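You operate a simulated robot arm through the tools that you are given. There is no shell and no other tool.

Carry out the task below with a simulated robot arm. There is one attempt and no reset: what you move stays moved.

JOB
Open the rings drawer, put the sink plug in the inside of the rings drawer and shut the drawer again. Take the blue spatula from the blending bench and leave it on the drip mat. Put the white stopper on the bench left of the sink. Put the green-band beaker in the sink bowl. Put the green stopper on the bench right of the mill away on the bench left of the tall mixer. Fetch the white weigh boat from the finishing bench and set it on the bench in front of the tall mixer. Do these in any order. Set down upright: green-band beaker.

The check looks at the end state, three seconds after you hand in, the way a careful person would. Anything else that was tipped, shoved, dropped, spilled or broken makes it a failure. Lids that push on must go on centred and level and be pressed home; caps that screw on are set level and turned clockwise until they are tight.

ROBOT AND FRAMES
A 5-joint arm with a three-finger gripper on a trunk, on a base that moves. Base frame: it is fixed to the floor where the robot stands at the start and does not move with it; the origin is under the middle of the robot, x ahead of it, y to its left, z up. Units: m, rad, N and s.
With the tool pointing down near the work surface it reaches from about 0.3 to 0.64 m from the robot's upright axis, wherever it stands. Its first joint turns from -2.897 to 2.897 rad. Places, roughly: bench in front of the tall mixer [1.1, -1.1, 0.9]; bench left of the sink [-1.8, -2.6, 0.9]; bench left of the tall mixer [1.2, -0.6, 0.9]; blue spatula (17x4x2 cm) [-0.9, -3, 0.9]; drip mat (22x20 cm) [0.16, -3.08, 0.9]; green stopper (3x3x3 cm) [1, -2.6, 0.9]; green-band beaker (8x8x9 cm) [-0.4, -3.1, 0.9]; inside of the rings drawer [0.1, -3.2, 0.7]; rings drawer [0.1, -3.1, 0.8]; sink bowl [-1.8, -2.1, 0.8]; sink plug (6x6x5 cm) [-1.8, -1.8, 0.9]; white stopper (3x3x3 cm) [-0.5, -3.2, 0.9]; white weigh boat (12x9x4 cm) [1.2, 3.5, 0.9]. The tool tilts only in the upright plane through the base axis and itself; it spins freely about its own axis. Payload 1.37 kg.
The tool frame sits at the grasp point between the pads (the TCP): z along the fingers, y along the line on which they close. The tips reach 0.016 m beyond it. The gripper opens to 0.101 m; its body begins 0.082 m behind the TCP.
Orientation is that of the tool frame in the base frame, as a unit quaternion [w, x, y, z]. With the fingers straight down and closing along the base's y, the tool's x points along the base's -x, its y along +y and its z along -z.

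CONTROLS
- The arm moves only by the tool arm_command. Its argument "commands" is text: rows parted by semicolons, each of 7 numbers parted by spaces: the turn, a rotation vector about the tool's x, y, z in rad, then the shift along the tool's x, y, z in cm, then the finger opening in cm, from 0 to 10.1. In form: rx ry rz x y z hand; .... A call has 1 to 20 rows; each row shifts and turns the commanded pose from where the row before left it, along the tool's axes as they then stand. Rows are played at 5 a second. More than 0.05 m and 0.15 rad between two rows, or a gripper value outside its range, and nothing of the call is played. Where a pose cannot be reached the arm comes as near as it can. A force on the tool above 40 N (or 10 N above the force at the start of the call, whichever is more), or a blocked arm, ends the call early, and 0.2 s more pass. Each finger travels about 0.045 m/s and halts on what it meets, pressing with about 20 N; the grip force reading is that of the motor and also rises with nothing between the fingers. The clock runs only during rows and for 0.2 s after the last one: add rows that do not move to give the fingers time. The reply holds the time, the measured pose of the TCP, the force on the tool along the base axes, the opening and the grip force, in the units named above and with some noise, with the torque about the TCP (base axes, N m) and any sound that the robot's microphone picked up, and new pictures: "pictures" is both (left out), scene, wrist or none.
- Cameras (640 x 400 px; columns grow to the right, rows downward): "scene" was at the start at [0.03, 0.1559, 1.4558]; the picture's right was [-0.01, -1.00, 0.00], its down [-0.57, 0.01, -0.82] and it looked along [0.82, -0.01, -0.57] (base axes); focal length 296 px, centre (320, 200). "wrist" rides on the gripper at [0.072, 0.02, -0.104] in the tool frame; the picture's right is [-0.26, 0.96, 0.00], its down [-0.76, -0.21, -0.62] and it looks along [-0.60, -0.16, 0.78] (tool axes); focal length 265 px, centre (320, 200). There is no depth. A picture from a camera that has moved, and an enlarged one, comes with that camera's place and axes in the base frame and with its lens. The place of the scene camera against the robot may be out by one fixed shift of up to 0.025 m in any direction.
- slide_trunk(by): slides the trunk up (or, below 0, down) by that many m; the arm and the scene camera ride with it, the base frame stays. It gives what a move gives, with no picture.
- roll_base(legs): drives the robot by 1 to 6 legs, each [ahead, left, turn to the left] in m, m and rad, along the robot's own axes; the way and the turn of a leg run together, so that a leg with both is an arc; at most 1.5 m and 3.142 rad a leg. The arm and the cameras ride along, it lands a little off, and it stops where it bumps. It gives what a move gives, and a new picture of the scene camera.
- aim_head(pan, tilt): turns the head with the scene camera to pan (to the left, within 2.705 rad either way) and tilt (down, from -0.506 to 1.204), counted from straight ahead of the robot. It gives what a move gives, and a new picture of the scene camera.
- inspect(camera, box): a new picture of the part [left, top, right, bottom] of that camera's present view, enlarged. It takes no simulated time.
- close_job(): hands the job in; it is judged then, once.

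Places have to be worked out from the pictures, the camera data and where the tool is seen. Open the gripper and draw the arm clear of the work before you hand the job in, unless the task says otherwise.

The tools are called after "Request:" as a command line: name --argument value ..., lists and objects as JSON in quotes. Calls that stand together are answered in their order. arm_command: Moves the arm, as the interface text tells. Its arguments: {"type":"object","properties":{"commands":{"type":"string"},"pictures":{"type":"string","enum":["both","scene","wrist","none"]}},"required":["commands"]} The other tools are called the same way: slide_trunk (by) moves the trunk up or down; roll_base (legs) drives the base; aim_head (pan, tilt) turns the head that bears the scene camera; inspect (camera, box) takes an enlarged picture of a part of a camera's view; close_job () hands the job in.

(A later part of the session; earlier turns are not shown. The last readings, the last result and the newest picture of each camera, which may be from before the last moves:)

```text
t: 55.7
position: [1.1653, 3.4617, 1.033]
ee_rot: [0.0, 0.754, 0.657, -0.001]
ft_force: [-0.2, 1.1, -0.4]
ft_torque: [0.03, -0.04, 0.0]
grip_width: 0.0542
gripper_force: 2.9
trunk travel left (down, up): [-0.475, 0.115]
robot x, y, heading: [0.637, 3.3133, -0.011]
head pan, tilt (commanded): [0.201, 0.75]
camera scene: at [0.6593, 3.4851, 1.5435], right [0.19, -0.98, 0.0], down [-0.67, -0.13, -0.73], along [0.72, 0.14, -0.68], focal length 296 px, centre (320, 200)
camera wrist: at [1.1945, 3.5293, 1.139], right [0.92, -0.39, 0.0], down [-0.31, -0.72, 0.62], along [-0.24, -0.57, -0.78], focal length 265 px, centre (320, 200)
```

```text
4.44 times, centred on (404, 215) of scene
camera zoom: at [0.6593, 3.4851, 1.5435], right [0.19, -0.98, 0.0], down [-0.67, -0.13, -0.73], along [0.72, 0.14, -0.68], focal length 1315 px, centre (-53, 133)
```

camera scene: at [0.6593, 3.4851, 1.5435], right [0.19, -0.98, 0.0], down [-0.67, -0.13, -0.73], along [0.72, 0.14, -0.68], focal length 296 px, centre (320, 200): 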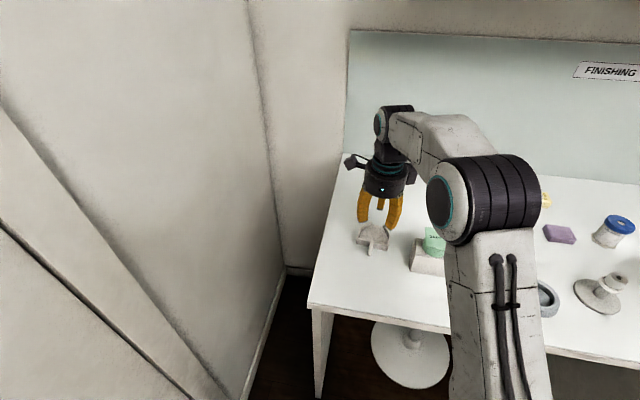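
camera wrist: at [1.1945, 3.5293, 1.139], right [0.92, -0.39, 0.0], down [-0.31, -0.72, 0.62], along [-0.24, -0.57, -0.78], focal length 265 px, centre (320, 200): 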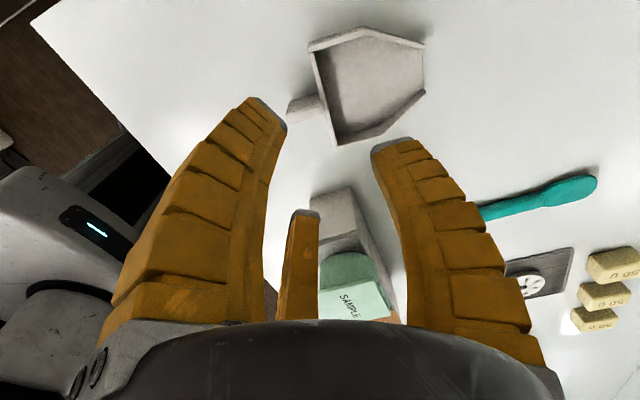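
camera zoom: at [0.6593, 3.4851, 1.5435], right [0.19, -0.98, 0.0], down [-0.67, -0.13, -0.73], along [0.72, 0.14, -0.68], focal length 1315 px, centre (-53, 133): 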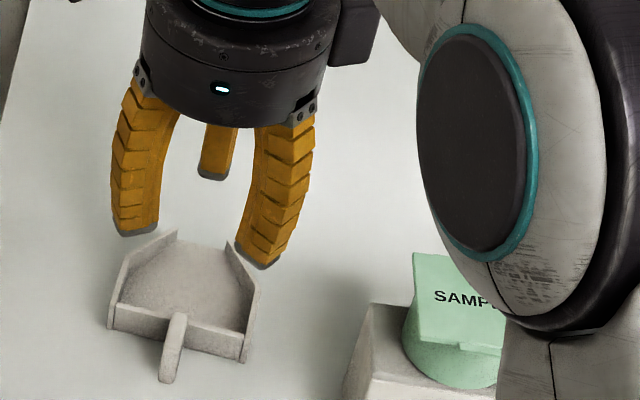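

The handle axis lines up with the tool (tip at about (1.139, 3.466)). I lower the fingers around it in steps, watching force.

Request:
arm_command --commands "0 0 0 0 0 2.5 5; 0 0 0 0 0 2.5 5; 0 0 0 0 0 2 5; 0 0 0 0 0 1.5 5; 0 0 0 0 0 1 5; 0 0 0 0 0 0.7 5; 0 0 0 0 0 0.5 5; 0 0 0 0 0 0 5"

Request:
inspect --camera "wrist" --box '[220, 50, 412, 220]'

```text
t: 57.5
position: [1.1662, 3.461, 0.926]
ee_rot: [0.0, 0.754, 0.657, 0.0]
ft_force: [0.5, -0.8, 0.1]
ft_torque: [0.03, -0.04, 0.01]
grip_width: 0.0537
gripper_force: 2.6
trunk travel left (down, up): [-0.475, 0.115]
robot x, y, heading: [0.6318, 3.3139, -0.011]
head pan, tilt (commanded): [0.201, 0.75]
camera scene: at [0.6595, 3.4852, 1.5435], right [0.19, -0.98, 0.0], down [-0.67, -0.13, -0.73], along [0.72, 0.14, -0.68], focal length 296 px, centre (320, 200)
camera wrist: at [1.1943, 3.5294, 1.0307], right [0.92, -0.39, 0.0], down [-0.31, -0.72, 0.62], along [-0.24, -0.57, -0.78], focal length 265 px, centre (320, 200)
```

scene: 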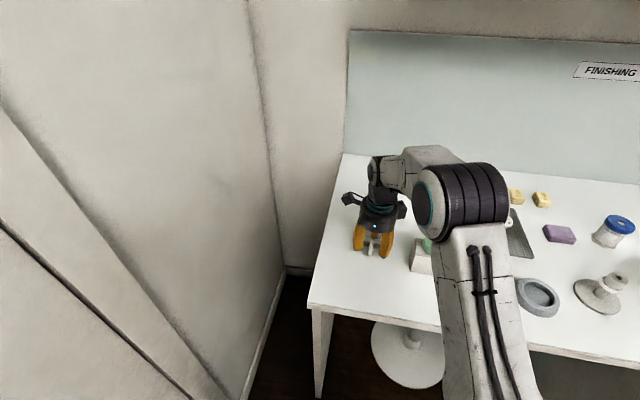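
wrist: 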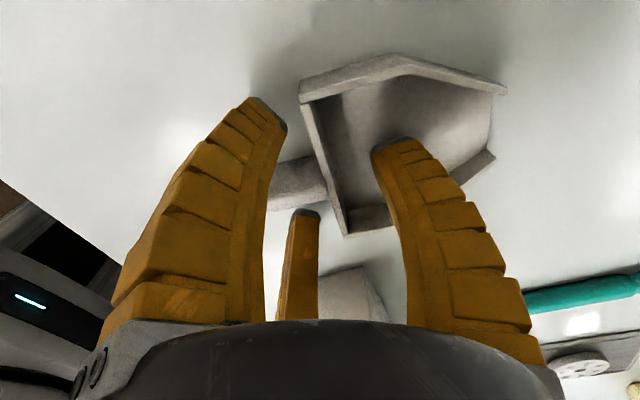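

```text
2.35 times, centred on (316, 135) of wrist
camera zoom: at [1.1943, 3.5294, 1.0307], right [0.92, -0.39, 0.0], down [-0.31, -0.72, 0.62], along [-0.24, -0.57, -0.78], focal length 624 px, centre (329, 353)
```

zoom: 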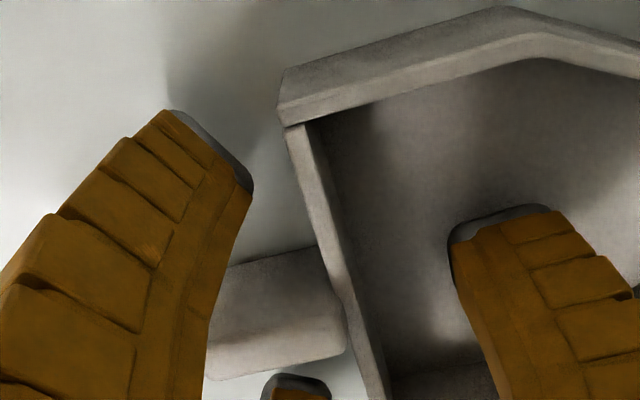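

The fingers straddle the handle with the thumb inside the scoop. I close the grip.

Request:
arm_command --commands "0 0 0 0 0 0 2.5; 0 0 0 0 0 0 2.5; 0 0 0 0 0 0 1; 0 0 0 0 0 0 0; 0 0 0 0 0 0 0; 0 0 0 0 0 0 0; 0 0 0 0 0 0 0; 0 0 0 0 0 0 0" --pictures "wrist"

Request:
inspect --camera "wrist" --box '[220, 50, 412, 220]'

```text
t: 59.3
position: [1.1649, 3.4613, 0.9269]
ee_rot: [-0.001, 0.753, 0.658, 0.0]
ft_force: [0.2, 0.5, 0.9]
ft_torque: [-0.02, -0.12, 0.02]
grip_width: 0.0105
gripper_force: 20.1
trunk travel left (down, up): [-0.475, 0.115]
robot x, y, heading: [0.6324, 3.311, -0.007]
head pan, tilt (commanded): [0.201, 0.75]
camera wrist: at [1.1944, 3.5294, 1.0311], right [0.92, -0.39, 0.0], down [-0.31, -0.72, 0.62], along [-0.24, -0.57, -0.78], focal length 265 px, centre (320, 200)
```

wrist: 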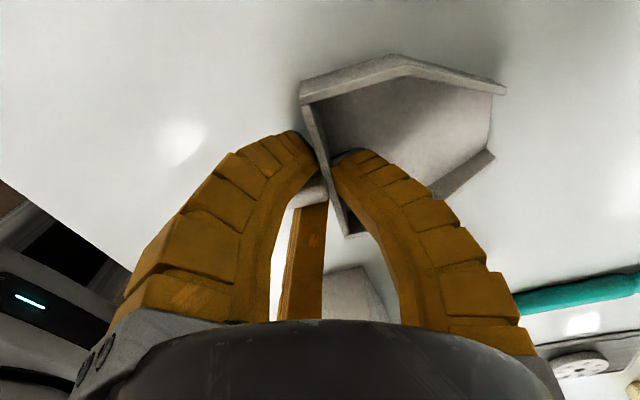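

```text
2.35 times, centred on (316, 135) of wrist
camera zoom: at [1.1944, 3.5294, 1.0311], right [0.92, -0.39, 0.0], down [-0.31, -0.72, 0.62], along [-0.24, -0.57, -0.78], focal length 624 px, centre (329, 353)
```

zoom: 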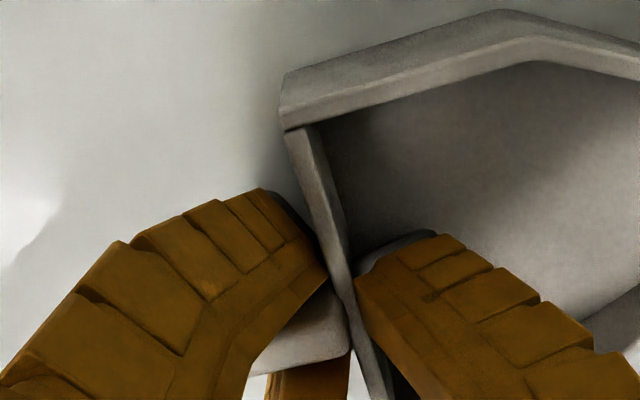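

The grip is holding (width 1 cm, 20 N) with the wall and handle caught. I lift slowly and check that the boat comes along.

Request:
arm_command --commands "0 0 0 0 0 -0.5 0; 0 0 0 0 0 -1 0; 0 0 0 0 0 -1.5 0; 0 0 0 0 0 -2 0; 0 0 0 0 0 -2.5 0; 0 0 0 0 0 -2.5 0; 0 0 0 0 0 -2.5 0; 0 0 0 0 0 -2.5 0; 0 0 0 0 0 0 0"

Request:
inspect --camera "scene" --box '[340, 170, 468, 260]'

```text
t: 61.3
position: [1.1638, 3.4616, 1.0785]
ee_rot: [0.001, 0.754, 0.657, 0.0]
ft_force: [0.6, 0.2, -0.3]
ft_torque: [0.03, 0.01, 0.03]
grip_width: 0.0081
gripper_force: 20.4
trunk travel left (down, up): [-0.475, 0.115]
robot x, y, heading: [0.6344, 3.3145, -0.014]
head pan, tilt (commanded): [0.201, 0.75]
camera scene: at [0.6595, 3.4852, 1.5435], right [0.19, -0.98, 0.0], down [-0.67, -0.13, -0.73], along [0.72, 0.14, -0.68], focal length 296 px, centre (320, 200)
camera wrist: at [1.1937, 3.5295, 1.1829], right [0.92, -0.39, 0.0], down [-0.31, -0.72, 0.62], along [-0.24, -0.57, -0.78], focal length 265 px, centre (320, 200)
```

scene: 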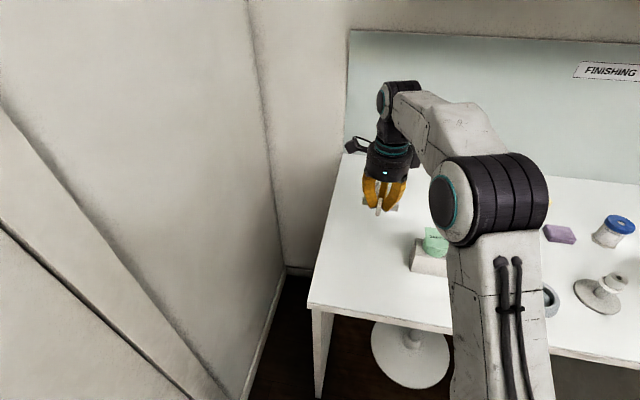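
wrist: 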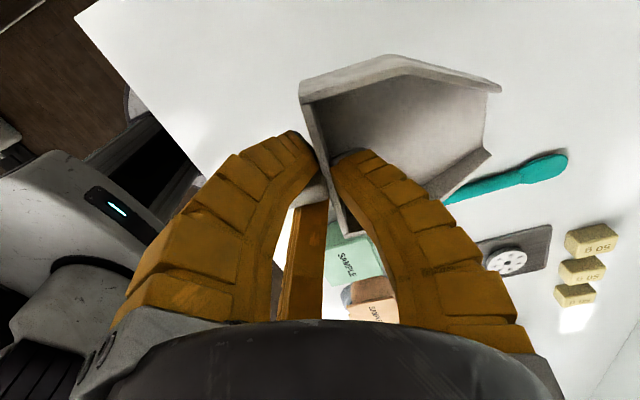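

```text
4.44 times, centred on (404, 215) of scene
camera zoom: at [0.6595, 3.4852, 1.5435], right [0.19, -0.98, 0.0], down [-0.67, -0.13, -0.73], along [0.72, 0.14, -0.68], focal length 1315 px, centre (-53, 133)
```

zoom: 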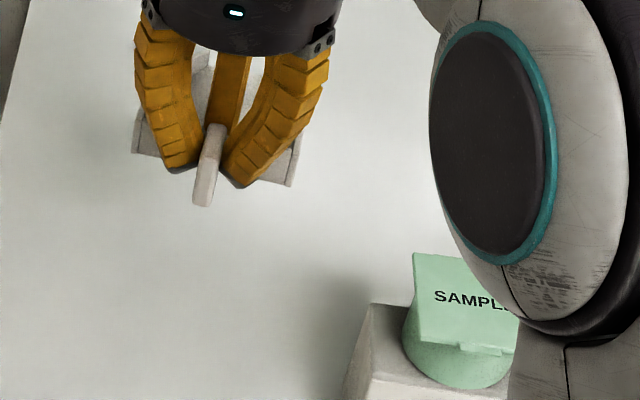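

The boat is held level. I back away from the bench and drive right along the room toward the tall mixer.

Request:
roll_base --legs '[[-0.45, 0, 0], [0, -1.5, 0], [0, -1.5, 0], [0, -1.3, 0]]'

Request:
aim_head --pan -0.1 --tilt 0.5

```text
t: 84.2
position: [0.6485, -0.8396, 1.0776]
ee_rot: [0.0, 0.762, 0.648, 0.0]
ft_force: [0.5, 0.5, -0.5]
ft_torque: [-0.03, -0.01, 0.0]
grip_width: 0.0078
gripper_force: 20.1
trunk travel left (down, up): [-0.475, 0.115]
robot x, y, heading: [0.1189, -0.9749, -0.029]
head pan, tilt (commanded): [0.201, 0.75]
camera scene: at [0.1446, -0.8033, 1.5436], right [0.17, -0.99, 0.0], down [-0.67, -0.11, -0.73], along [0.72, 0.12, -0.68], focal length 296 px, centre (320, 200)
```

scene: 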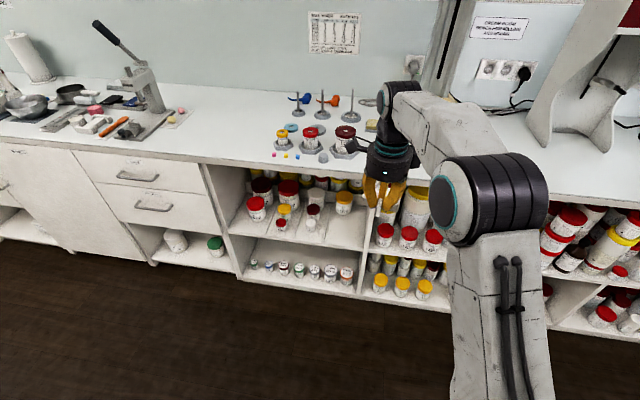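

```text
t: 85.0
position: [0.6487, -0.8378, 1.0776]
ee_rot: [0.0, 0.761, 0.649, 0.0]
ft_force: [0.2, 0.2, -0.6]
ft_torque: [0.03, -0.02, -0.03]
grip_width: 0.0074
gripper_force: 19.8
trunk travel left (down, up): [-0.475, 0.115]
robot x, y, heading: [0.115, -0.976, -0.031]
head pan, tilt (commanded): [-0.099, 0.499]
camera scene: at [0.1531, -0.8288, 1.5655], right [-0.13, -0.99, 0.0], down [-0.48, 0.06, -0.88], along [0.87, -0.11, -0.48], focal length 296 px, centre (320, 200)
```

scene: 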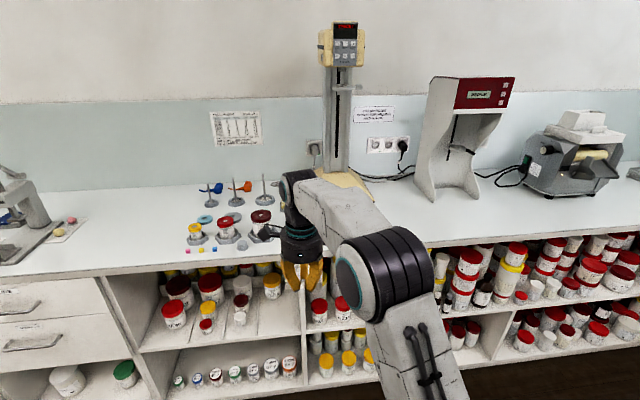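

The tall mixer (cream head, yellow base) is ahead. I shift right so the arm no longer hides the bench in front of it.

Request:
roll_base --legs '[[0, -0.3, 0.03]]'

Request:
aim_head --pan 0.15 --tilt 0.5

Request:
inspect --camera "scene" --box '[160, 130, 480, 330]'

```text
t: 87.0
position: [0.6397, -1.1179, 1.0771]
ee_rot: [-0.001, 0.751, 0.661, 0.0]
ft_force: [-0.3, -0.2, -0.2]
ft_torque: [0.02, -0.01, -0.03]
grip_width: 0.0078
gripper_force: 20.3
trunk travel left (down, up): [-0.475, 0.115]
robot x, y, heading: [0.1091, -1.2691, 0.004]
head pan, tilt (commanded): [-0.099, 0.499]
camera scene: at [0.143, -1.1251, 1.5656], right [-0.1, -1.0, 0.0], down [-0.48, 0.05, -0.88], along [0.87, -0.09, -0.48], focal length 296 px, centre (320, 200)
```

scene: 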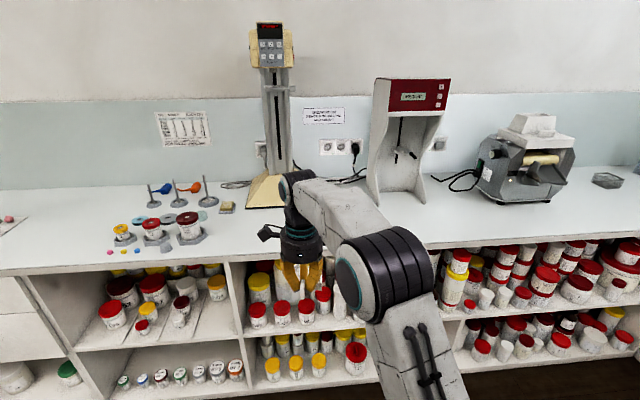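

```text
t: 87.8
position: [0.6401, -1.1164, 1.078]
ee_rot: [-0.001, 0.75, 0.661, -0.001]
ft_force: [0.1, 0.3, -0.5]
ft_torque: [0.0, 0.02, 0.05]
grip_width: 0.0075
gripper_force: 20.1
trunk travel left (down, up): [-0.475, 0.115]
robot x, y, heading: [0.1112, -1.2723, 0.003]
head pan, tilt (commanded): [0.15, 0.499]
camera scene: at [0.1424, -1.1018, 1.5655], right [0.15, -0.99, 0.0], down [-0.47, -0.07, -0.88], along [0.87, 0.13, -0.48], focal length 296 px, centre (320, 200)
```

scene: 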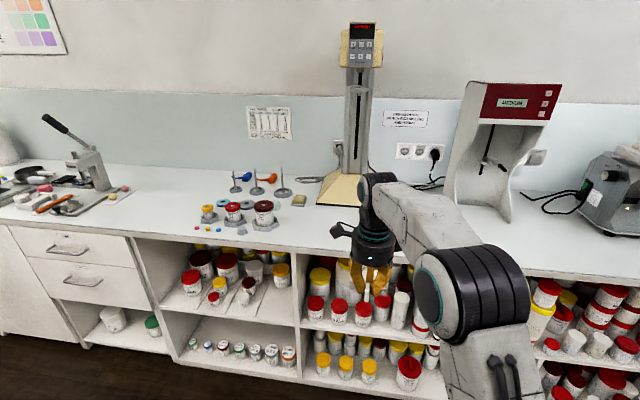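

```text
2.00 times, centred on (320, 230) of scene
camera zoom: at [0.1424, -1.1018, 1.5655], right [0.15, -0.99, 0.0], down [-0.47, -0.07, -0.88], along [0.87, 0.13, -0.48], focal length 592 px, centre (320, 140)
```

zoom: 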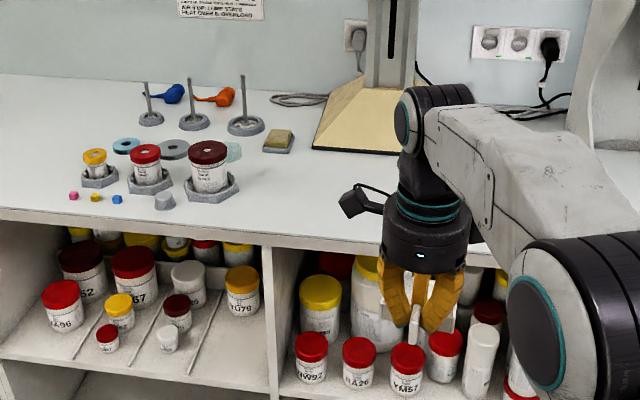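

The mixer base's front edge is at x≈1.29, spanning roughly y −0.89 to −1.2. I roll ahead part way and look at the wrist view of the landing spot before going on.

Request:
roll_base --legs '[[0.25, 0, 0]]'

Request:
aim_head --pan 0.15 --tilt 0.7

Request:
inspect --camera "wrist" --box '[0, 0, 640, 400]'

```text
t: 89.6
position: [0.8936, -1.117, 1.0777]
ee_rot: [0.0, 0.751, 0.66, -0.001]
ft_force: [0.9, 0.1, -0.7]
ft_torque: [0.01, 0.05, 0.02]
grip_width: 0.0077
gripper_force: 20.3
trunk travel left (down, up): [-0.475, 0.115]
robot x, y, heading: [0.3633, -1.2729, -0.001]
head pan, tilt (commanded): [0.15, 0.499]
camera scene: at [0.3963, -1.1017, 1.5655], right [0.15, -0.99, 0.0], down [-0.47, -0.07, -0.88], along [0.87, 0.13, -0.48], focal length 296 px, centre (320, 200)
```

scene: 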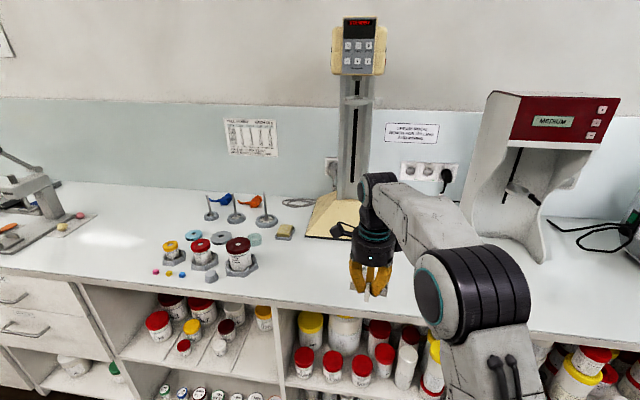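

```text
t: 90.3
position: [0.8907, -1.1173, 1.0776]
ee_rot: [0.0, 0.751, 0.66, 0.0]
ft_force: [-0.4, -0.3, 0.1]
ft_torque: [-0.01, 0.01, 0.02]
grip_width: 0.0077
gripper_force: 20.0
trunk travel left (down, up): [-0.475, 0.115]
robot x, y, heading: [0.3608, -1.2714, 0.002]
head pan, tilt (commanded): [0.15, 0.7]
camera scene: at [0.3895, -1.1026, 1.5478], right [0.15, -0.99, 0.0], down [-0.64, -0.1, -0.77], along [0.76, 0.11, -0.64], focal length 296 px, centre (320, 200)
```

scene: 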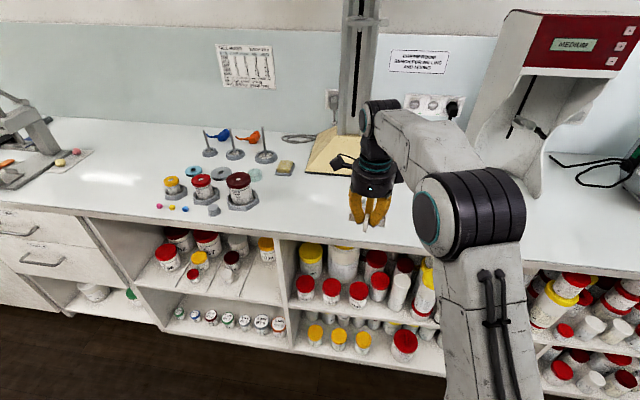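

```text
1.00 times, centred on (320, 200) of wrist (not enlarged: the box is as wide or as high as the picture)
camera zoom: at [0.9206, -1.0496, 1.1825], right [0.92, -0.38, 0.0], down [-0.3, -0.72, 0.62], along [-0.24, -0.57, -0.78], focal length 265 px, centre (320, 200)
```

zoom: 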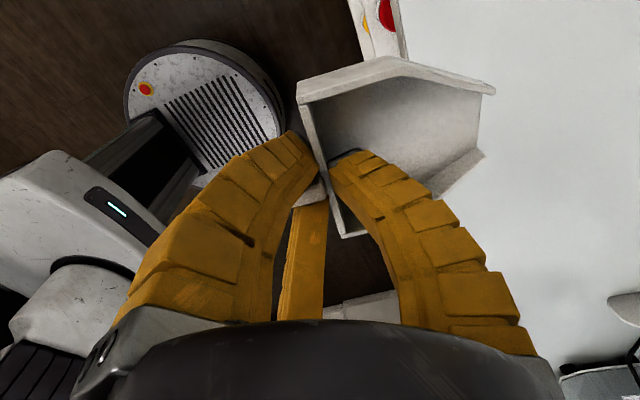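

The bench surface there is empty. I continue ahead so the boat is over the middle of the strip in front of the mixer.

Request:
roll_base --legs '[[0.2, 0.03, 0]]'

Request:
inspect --camera "wrist" --box '[0, 0, 640, 400]'

```text
t: 92.0
position: [1.0935, -1.0874, 1.0785]
ee_rot: [-0.001, 0.751, 0.66, -0.001]
ft_force: [0.7, 1.0, -0.2]
ft_torque: [0.0, 0.02, -0.03]
grip_width: 0.008
gripper_force: 19.8
trunk travel left (down, up): [-0.475, 0.115]
robot x, y, heading: [0.5612, -1.2401, 0.0]
head pan, tilt (commanded): [0.15, 0.7]
camera scene: at [0.5908, -1.0726, 1.5477], right [0.15, -0.99, 0.0], down [-0.64, -0.1, -0.76], along [0.76, 0.11, -0.64], focal length 296 px, centre (320, 200)
```

scene: 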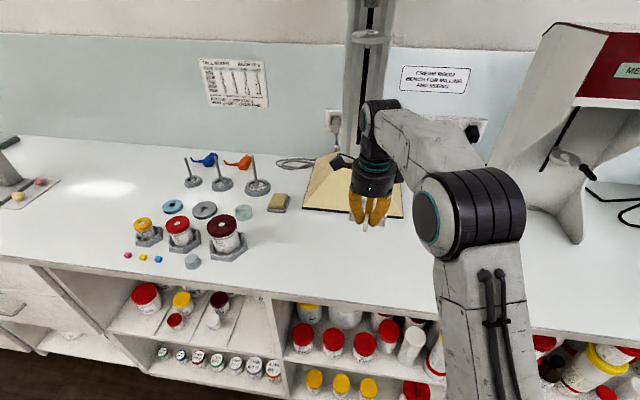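

```text
1.00 times, centred on (320, 200) of wrist (not enlarged: the box is as wide or as high as the picture)
camera zoom: at [1.1218, -1.0204, 1.1821], right [0.92, -0.39, 0.0], down [-0.3, -0.72, 0.62], along [-0.24, -0.57, -0.78], focal length 265 px, centre (320, 200)
```

zoom: 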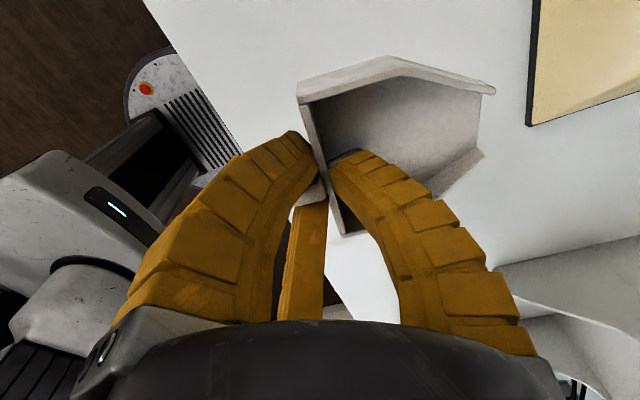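

The spot is clear; the mixer base front is at x≈1.29 from y≈−0.89 to −1.22. I lower the boat to the bench.

Request:
arm_command --commands "0 0 0 0 0 2.5 0; 0 0 0 0 0 2.5 0; 0 0 0 0 0 2.5 0; 0 0 0 0 0 2.5 0; 0 0 0 0 0 2 0; 0 0 0 0 0 1.5 0; 0 0 0 0 0 0.8 0; 0 0 0 0 0 0.4 0; 0 0 0 0 0 0.2 0; 0 0 0 0 0 0 0"

Request:
inspect --camera "wrist" --box '[220, 30, 540, 240]'

```text
t: 94.2
position: [1.0928, -1.0883, 0.9288]
ee_rot: [0.0, 0.751, 0.66, 0.0]
ft_force: [0.9, 0.3, 1.1]
ft_torque: [0.01, -0.08, 0.03]
grip_width: 0.0087
gripper_force: 19.7
trunk travel left (down, up): [-0.475, 0.115]
robot x, y, heading: [0.5641, -1.2419, -0.002]
head pan, tilt (commanded): [0.15, 0.7]
camera scene: at [0.5897, -1.0727, 1.5478], right [0.15, -0.99, 0.0], down [-0.64, -0.09, -0.77], along [0.76, 0.11, -0.64], focal length 296 px, centre (320, 200)
camera wrist: at [1.1207, -1.0206, 1.0338], right [0.92, -0.39, 0.0], down [-0.3, -0.72, 0.62], along [-0.24, -0.57, -0.78], focal length 265 px, centre (320, 200)
```

scene: 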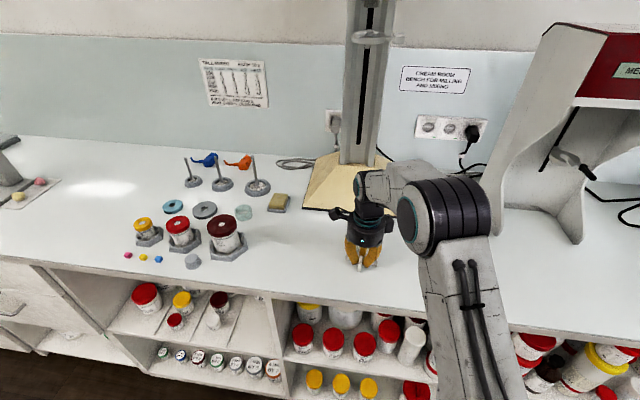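
wrist: 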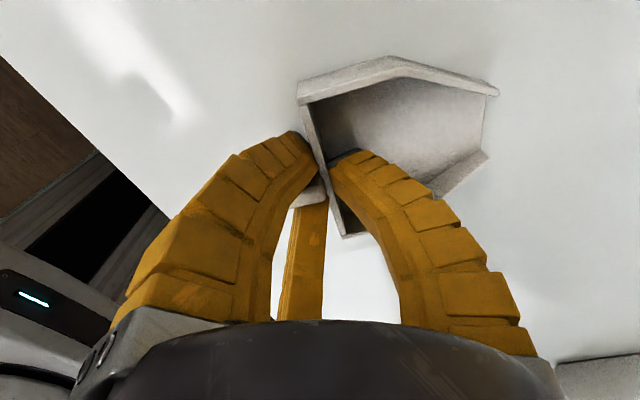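

```text
1.90 times, centred on (380, 135) of wrist
camera zoom: at [1.1207, -1.0206, 1.0338], right [0.92, -0.39, 0.0], down [-0.3, -0.72, 0.62], along [-0.24, -0.57, -0.78], focal length 506 px, centre (206, 324)
```

zoom: 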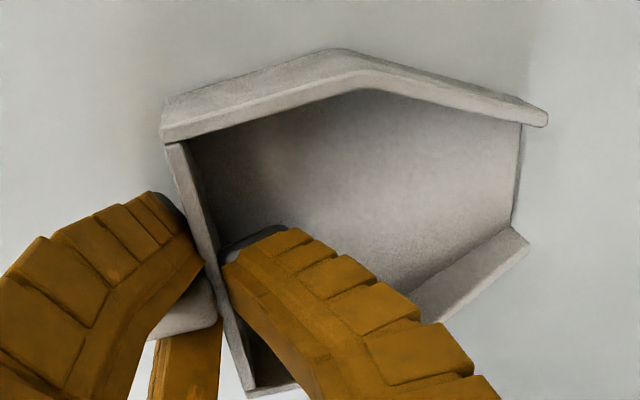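

The torque change suggests it is just touching. I ease down 1.5 mm more and open gently.

Request:
arm_command --commands "0 0 0 0 0 0.15 0; 0 0 0 0 0 0 0; 0 0 0 0 0 0 1.5; 0 0 0 0 0 0 2.5; 0 0 0 0 0 0 3.5; 0 0 0 0 0 0 4.5; 0 0 0 0 0 0 5; 0 0 0 0 0 0 5; 0 0 0 0 0 0 5"

Request:
inspect --camera "wrist" --box '[220, 30, 540, 240]'

```text
t: 96.2
position: [1.0922, -1.0901, 0.9265]
ee_rot: [0.0, 0.752, 0.66, -0.001]
ft_force: [0.5, 0.0, 0.2]
ft_torque: [-0.01, 0.02, 0.02]
grip_width: 0.0536
gripper_force: 2.7
trunk travel left (down, up): [-0.475, 0.115]
robot x, y, heading: [0.5666, -1.2428, -0.0]
head pan, tilt (commanded): [0.15, 0.7]
camera scene: at [0.5898, -1.0727, 1.5478], right [0.15, -0.99, 0.0], down [-0.64, -0.09, -0.76], along [0.76, 0.11, -0.64], focal length 296 px, centre (320, 200)
camera wrist: at [1.1208, -1.0207, 1.0324], right [0.92, -0.39, 0.0], down [-0.3, -0.72, 0.62], along [-0.24, -0.57, -0.78], focal length 265 px, centre (320, 200)
```

scene: 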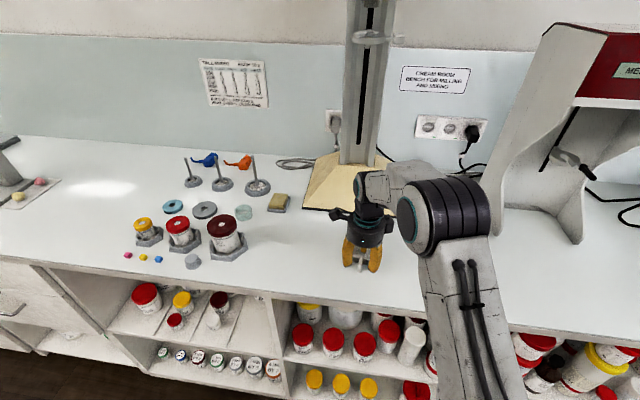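
wrist: 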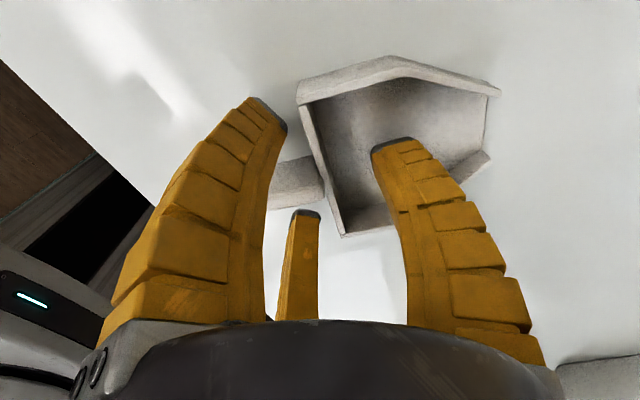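

```text
1.90 times, centred on (380, 135) of wrist
camera zoom: at [1.1208, -1.0207, 1.0324], right [0.92, -0.39, 0.0], down [-0.3, -0.72, 0.62], along [-0.24, -0.57, -0.78], focal length 506 px, centre (206, 324)
```

zoom: 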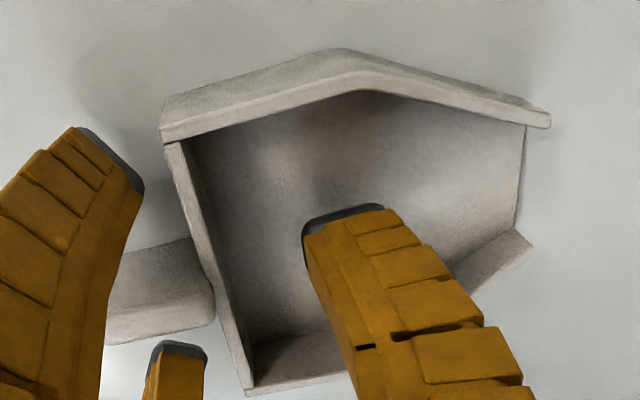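

The boat sits flat and is released. I lift the tool straight up clear of it.

Request:
arm_command --commands "0 0 0 0 0 -1.5 5; 0 0 0 0 0 -2.5 5; 0 0 0 0 0 -4 5; 0 0 0 0 0 -4 5; 0 0 0 0 0 -4 5; 0 0 0 0 0 0 5"

Request:
inspect --camera "scene" --box '[290, 170, 450, 290]'

```text
t: 97.5
position: [1.0918, -1.0882, 1.0866]
ee_rot: [-0.001, 0.751, 0.661, -0.001]
ft_force: [-0.4, 0.5, 0.2]
ft_torque: [-0.01, -0.05, 0.01]
grip_width: 0.0543
gripper_force: 2.6
trunk travel left (down, up): [-0.475, 0.115]
robot x, y, heading: [0.5654, -1.2387, 0.0]
head pan, tilt (commanded): [0.15, 0.7]
camera scene: at [0.5898, -1.0728, 1.5478], right [0.15, -0.99, 0.0], down [-0.64, -0.09, -0.76], along [0.76, 0.11, -0.64], focal length 296 px, centre (320, 200)
camera wrist: at [1.1205, -1.0203, 1.1924], right [0.92, -0.39, 0.0], down [-0.3, -0.72, 0.62], along [-0.24, -0.57, -0.78], focal length 265 px, centre (320, 200)
```

scene: 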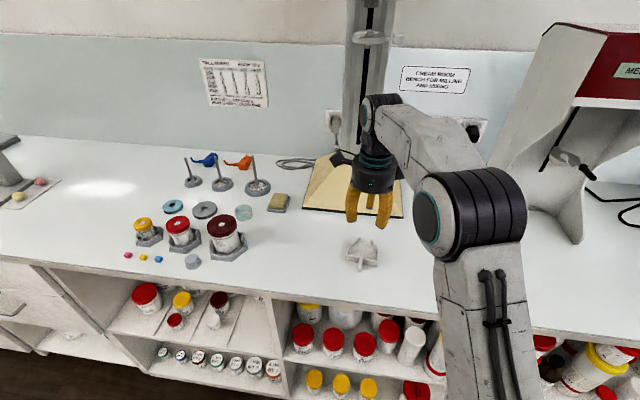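
wrist: 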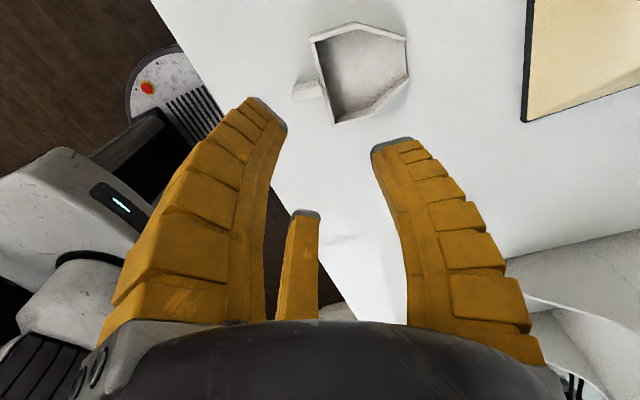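

```text
3.33 times, centred on (370, 230) of scene
camera zoom: at [0.5898, -1.0728, 1.5478], right [0.15, -0.99, 0.0], down [-0.64, -0.09, -0.76], along [0.76, 0.11, -0.64], focal length 986 px, centre (153, 100)
```

zoom: 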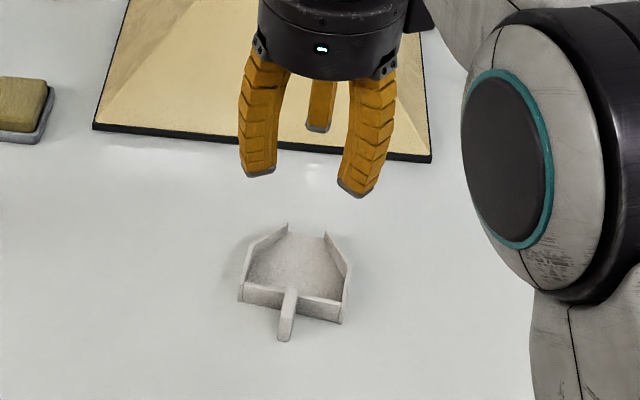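

The boat is placed. While here I enlarge the bench left of the mixer to find a free spot for the green stopper later.

Request:
inspect --camera "scene" --box '[80, 130, 336, 290]'

```text
2.50 times, centred on (208, 210) of scene
camera zoom: at [0.5898, -1.0728, 1.5478], right [0.15, -0.99, 0.0], down [-0.64, -0.09, -0.76], along [0.76, 0.11, -0.64], focal length 740 px, centre (600, 175)
```

zoom: 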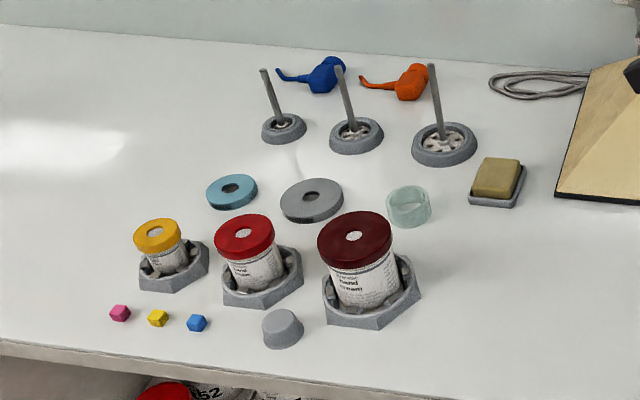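

A clear spot lies at about (1.18, −0.80), between the dark-red jar, the sponge and the mixer. Now I back off and drive right toward the mill to find the green stopper.

Request:
roll_base --legs '[[-0.4, 0, 0], [0, -0.9, 0]]'

Request:
aim_head --pan -0.5 --tilt 0.55

Request:
inspect --camera "scene" --box '[160, 80, 480, 280]'

```text
t: 104.4
position: [0.6864, -1.9918, 1.0873]
ee_rot: [-0.001, 0.752, 0.659, 0.0]
ft_force: [0.1, 0.1, 0.1]
ft_torque: [-0.01, 0.02, 0.03]
grip_width: 0.054
gripper_force: 2.6
trunk travel left (down, up): [-0.475, 0.115]
robot x, y, heading: [0.1553, -2.1427, -0.005]
head pan, tilt (commanded): [0.15, 0.7]
camera scene: at [0.1833, -1.9738, 1.5478], right [0.14, -0.99, 0.0], down [-0.64, -0.09, -0.76], along [0.76, 0.11, -0.64], focal length 296 px, centre (320, 200)
```

scene: 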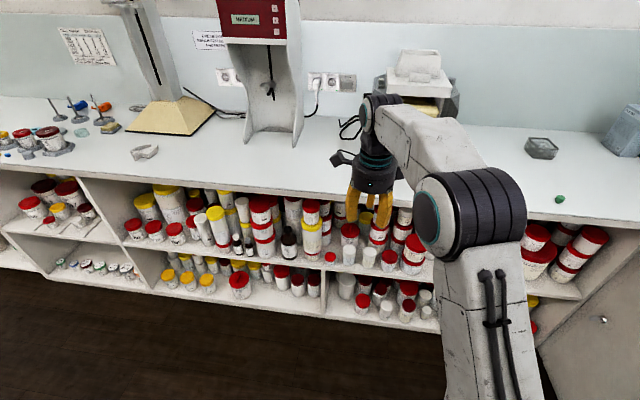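

```text
t: 105.4
position: [0.6859, -1.9921, 1.0868]
ee_rot: [-0.001, 0.752, 0.659, 0.0]
ft_force: [0.4, 0.0, -0.7]
ft_torque: [0.0, 0.01, 0.03]
grip_width: 0.0538
gripper_force: 2.7
trunk travel left (down, up): [-0.475, 0.115]
robot x, y, heading: [0.1584, -2.1446, -0.006]
head pan, tilt (commanded): [-0.499, 0.55]
camera scene: at [0.1778, -2.0291, 1.5609], right [-0.48, -0.88, 0.0], down [-0.46, 0.25, -0.85], along [0.75, -0.41, -0.52], focal length 296 px, centre (320, 200)
```

scene: 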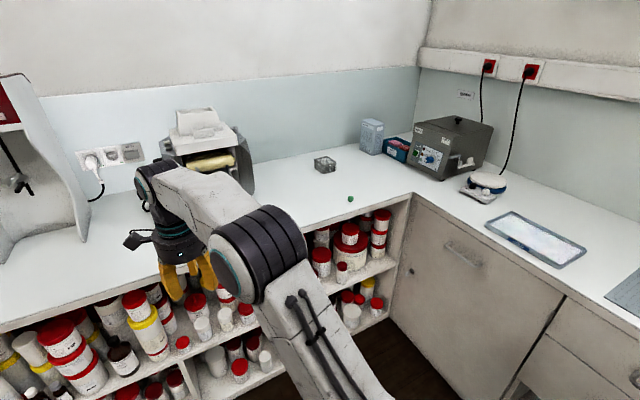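

```text
2.00 times, centred on (320, 180) of scene
camera zoom: at [0.1778, -2.0291, 1.5609], right [-0.48, -0.88, 0.0], down [-0.46, 0.25, -0.85], along [0.75, -0.41, -0.52], focal length 592 px, centre (320, 240)
```

zoom: 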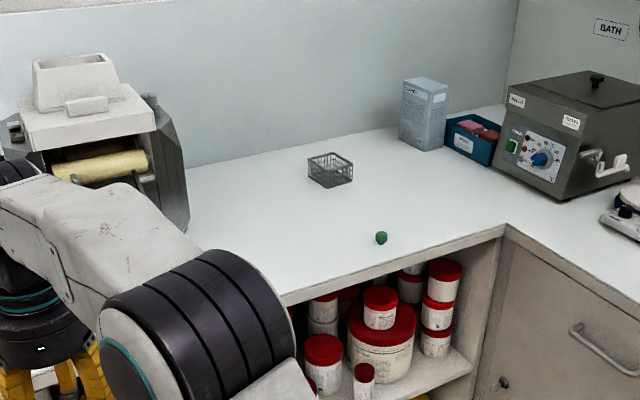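

The green stopper is at about (1.03, −2.63), right of the mill. I swing the arm to the robot's right, then drive right and ahead.

Request:
arm_command --commands "0 0 0 -4 0.1 0 5; 0 0 0 -4 0.1 0 5; 0 0 0 -4 0.1 0 5; 0 0 0 -4 0.1 0 5; 0 0 0 -4 0.1 0 5; 0 0 0 -4 0.1 0 5; 0 0 0 -4 0.1 0 5; 0 0 0 0 0 0 5" --pictures "none"

Request:
roll_base --legs '[[0, -0.35, 0], [0.33, 0, 0]]'

Request:
inspect --camera "wrist" --box '[0, 0, 640, 400]'

```text
t: 107.2
position: [0.6546, -2.2712, 1.0866]
ee_rot: [0.0, 0.752, 0.659, 0.001]
ft_force: [-0.1, 0.3, -0.3]
ft_torque: [-0.01, -0.03, 0.01]
grip_width: 0.0538
gripper_force: 3.2
trunk travel left (down, up): [-0.475, 0.115]
robot x, y, heading: [0.1543, -2.144, -0.003]
head pan, tilt (commanded): [-0.499, 0.55]
```

```text
t: 111.3
position: [0.9831, -2.6186, 1.0864]
ee_rot: [-0.001, 0.752, 0.66, 0.0]
ft_force: [-0.3, -1.6, 0.4]
ft_torque: [-0.02, 0.03, 0.03]
grip_width: 0.0538
gripper_force: 2.8
trunk travel left (down, up): [-0.475, 0.115]
robot x, y, heading: [0.4823, -2.4937, -0.007]
head pan, tilt (commanded): [-0.499, 0.55]
camera scene: at [0.5076, -2.3785, 1.5609], right [-0.48, -0.88, 0.0], down [-0.46, 0.25, -0.85], along [0.75, -0.41, -0.52], focal length 296 px, centre (320, 200)
```

scene: 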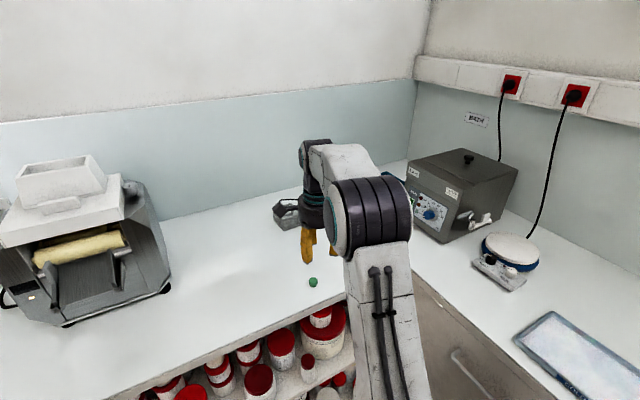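

```text
1.00 times, centred on (320, 200) of wrist (not enlarged: the box is as wide or as high as the picture)
camera zoom: at [1.0125, -2.5508, 1.1915], right [0.92, -0.39, 0.0], down [-0.3, -0.72, 0.62], along [-0.24, -0.57, -0.78], focal length 265 px, centre (320, 200)
```

zoom: 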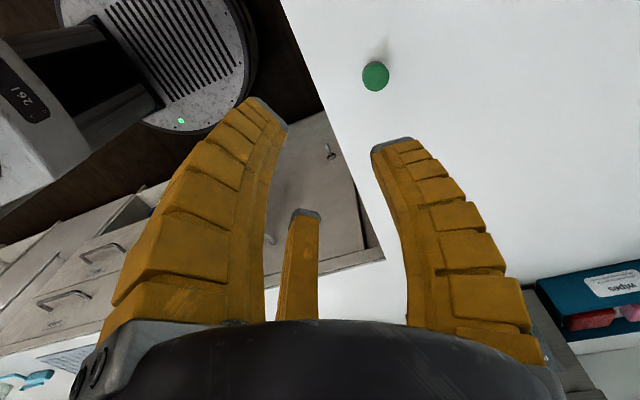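

The wrist view puts the stopper at about (1.036, −2.631). I move over it and come down most of the way, then check.

Request:
arm_command --commands "0 0 0 -0.25 2.7 0 5; 0 0 0 -0.25 2.7 0 5; 0 0 0 0 0 3 5; 0 0 0 0 0 3 5; 0 0 0 0 0 3 5; 0 0 0 0 0 0 5; 0 0 0 0 0 0 5"

Request:
inspect --camera "wrist" --box '[240, 40, 432, 220]'

```text
t: 112.9
position: [1.0373, -2.6317, 0.9969]
ee_rot: [0.0, 0.752, 0.659, 0.001]
ft_force: [-0.1, -0.8, -0.4]
ft_torque: [-0.02, 0.03, 0.04]
grip_width: 0.054
gripper_force: 2.7
trunk travel left (down, up): [-0.475, 0.115]
robot x, y, heading: [0.4841, -2.4924, -0.007]
head pan, tilt (commanded): [-0.499, 0.55]
camera scene: at [0.5068, -2.3785, 1.5609], right [-0.48, -0.88, 0.0], down [-0.46, 0.25, -0.85], along [0.75, -0.41, -0.52], focal length 296 px, centre (320, 200)
camera wrist: at [1.0652, -2.5639, 1.1016], right [0.92, -0.39, 0.0], down [-0.3, -0.72, 0.62], along [-0.24, -0.57, -0.78], focal length 265 px, centre (320, 200)
```

scene: 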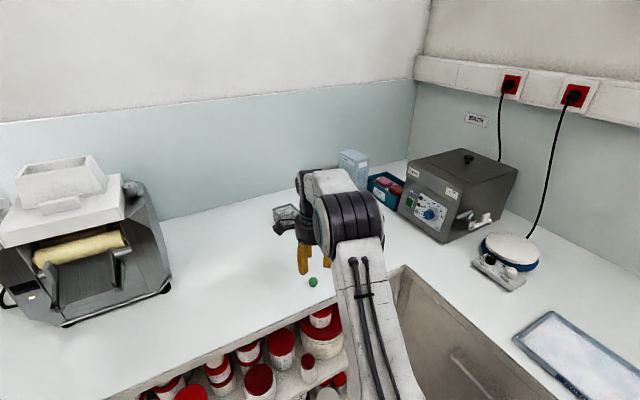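
wrist: 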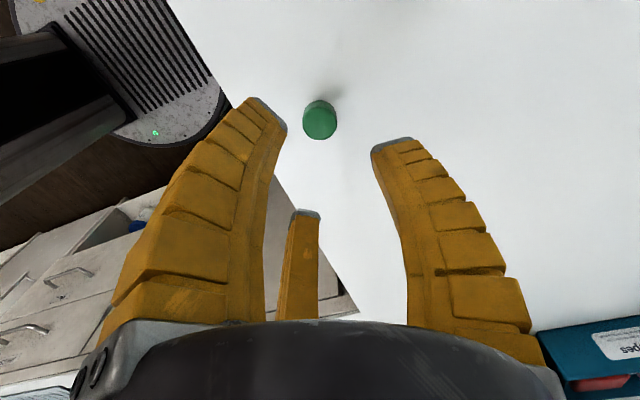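

```text
2.22 times, centred on (336, 130) of wrist
camera zoom: at [1.0652, -2.5639, 1.1016], right [0.92, -0.39, 0.0], down [-0.3, -0.72, 0.62], along [-0.24, -0.57, -0.78], focal length 590 px, centre (284, 356)
```

zoom: 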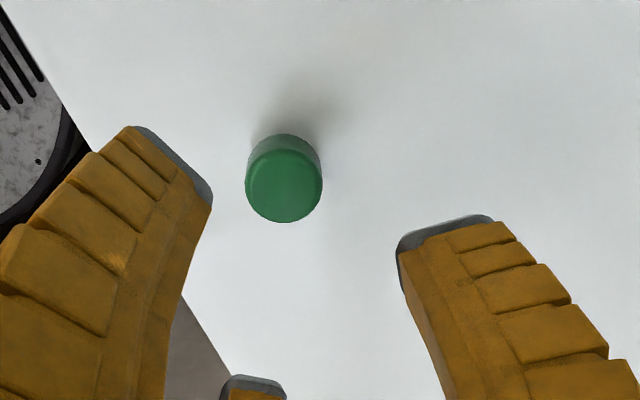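

The stopper is centred between the fingers within a few millimetres. I descend to z≈0.92 and close on it.

Request:
arm_command --commands "0 0 0 0 0 2.5 5; 0 0 0 0 0 2.5 5; 0 0 0 0 0 1.5 5; 0 0 0 0 0 1.1 5; 0 0 0 0 0 0 5; 0 0 0 0 0 0 3; 0 0 0 0 0 0 2; 0 0 0 0 0 0 1.5; 0 0 0 0 0 0 1.5; 0 0 0 0 0 0 1.5" --pictures "wrist"

```text
t: 115.1
position: [1.0366, -2.633, 0.9221]
ee_rot: [0.0, 0.752, 0.659, 0.0]
ft_force: [-0.3, -0.3, 2.3]
ft_torque: [0.03, -0.01, -0.01]
grip_width: 0.0185
gripper_force: 20.3
trunk travel left (down, up): [-0.475, 0.115]
robot x, y, heading: [0.4867, -2.4919, -0.011]
head pan, tilt (commanded): [-0.499, 0.55]
camera wrist: at [1.0651, -2.5635, 1.0262], right [0.92, -0.39, 0.0], down [-0.3, -0.72, 0.62], along [-0.24, -0.57, -0.78], focal length 265 px, centre (320, 200)
```

wrist: 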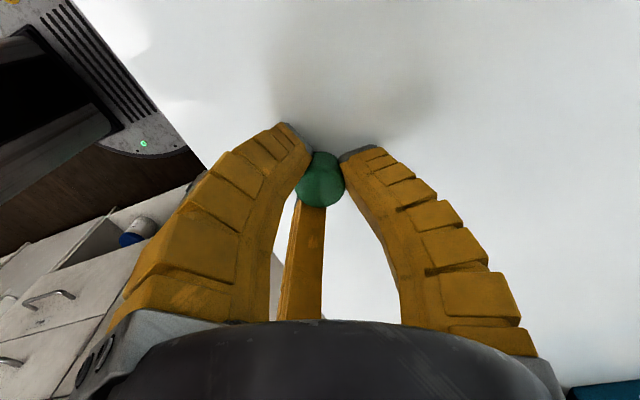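

It is gripped (20 N, width 1.85 cm; the stopper tapers). I lift and check it stays in the fingers.

Request:
arm_command --commands "0 0 0 0 0 -0.5 1.5; 0 0 0 0 0 -1.5 1.5; 0 0 0 0 0 -2.5 1.5; 0 0 0 0 0 -4 1.5; 0 0 0 0 0 -4 1.5; 0 0 0 0 0 -4 1.5; 0 0 0 0 0 0 1.5" --pictures "wrist"

```text
t: 116.7
position: [1.0353, -2.631, 1.0861]
ee_rot: [0.0, 0.751, 0.66, 0.0]
ft_force: [-1.0, -0.4, 0.1]
ft_torque: [0.0, -0.02, -0.02]
grip_width: 0.0176
gripper_force: 20.3
trunk travel left (down, up): [-0.475, 0.115]
robot x, y, heading: [0.4852, -2.4899, -0.008]
head pan, tilt (commanded): [-0.499, 0.55]
camera wrist: at [1.0643, -2.5628, 1.1909], right [0.92, -0.39, 0.0], down [-0.3, -0.72, 0.62], along [-0.24, -0.57, -0.78], focal length 265 px, centre (320, 200)
```

wrist: 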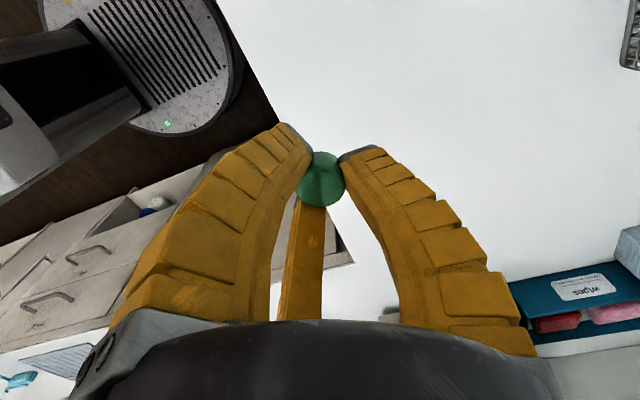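

The stopper is held. I back off and drive left to the tall mixer's left side.

Request:
roll_base --legs '[[-0.35, 0, 0], [0, 1.5, 0], [0, 0.33, 0.008]]'

Request:
aim_head --pan -0.1 --tilt 0.6

Request:
inspect --camera "wrist" --box '[240, 100, 400, 220]'

```text
t: 127.7
position: [0.7023, -0.8072, 1.086]
ee_rot: [0.0, 0.753, 0.658, 0.0]
ft_force: [0.0, 0.3, 0.2]
ft_torque: [0.01, 0.03, 0.01]
grip_width: 0.0175
gripper_force: 19.7
trunk travel left (down, up): [-0.475, 0.115]
robot x, y, heading: [0.1528, -0.6654, -0.014]
head pan, tilt (commanded): [-0.499, 0.55]
camera scene: at [0.1749, -0.5522, 1.5609], right [-0.49, -0.87, 0.0], down [-0.46, 0.25, -0.85], along [0.74, -0.42, -0.52], focal length 296 px, centre (320, 200)
```

scene: 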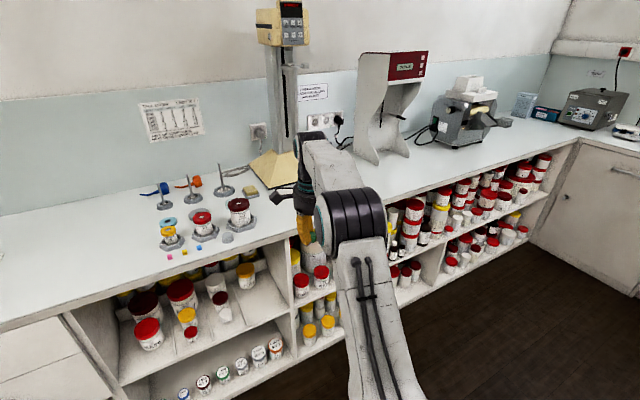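

```text
t: 128.6
position: [0.7023, -0.8087, 1.0858]
ee_rot: [0.001, 0.753, 0.658, 0.001]
ft_force: [-0.5, 0.2, 0.5]
ft_torque: [0.01, 0.01, 0.0]
grip_width: 0.0174
gripper_force: 20.4
trunk travel left (down, up): [-0.475, 0.115]
robot x, y, heading: [0.1542, -0.6665, -0.015]
head pan, tilt (commanded): [-0.099, 0.6]
camera scene: at [0.1843, -0.5188, 1.5564], right [-0.11, -0.99, 0.0], down [-0.56, 0.06, -0.83], along [0.82, -0.09, -0.56], focal length 296 px, centre (320, 200)
```

scene: 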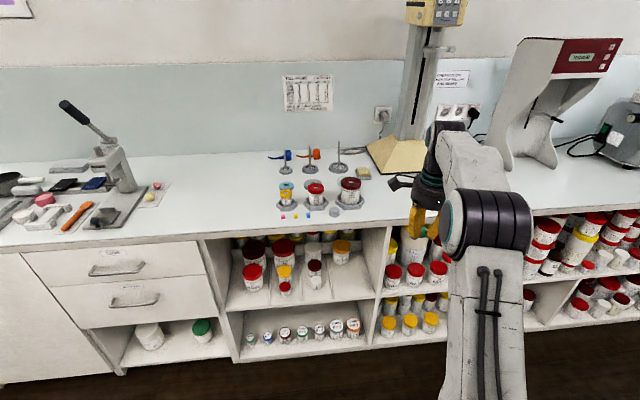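

```text
3.33 times, centred on (320, 160) of wrist
camera zoom: at [0.7315, -0.7397, 1.1905], right [0.92, -0.39, 0.0], down [-0.31, -0.72, 0.62], along [-0.24, -0.57, -0.78], focal length 885 px, centre (320, 333)
```

zoom: 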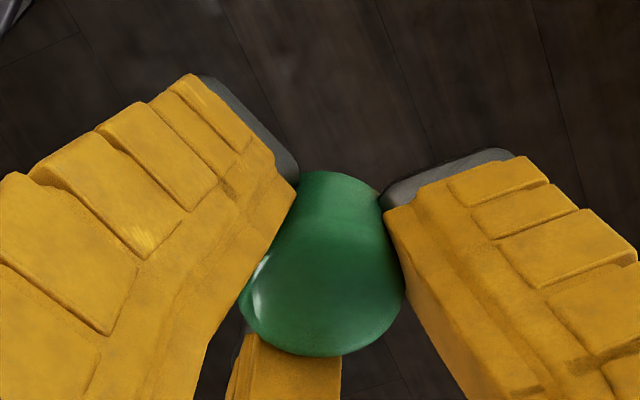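

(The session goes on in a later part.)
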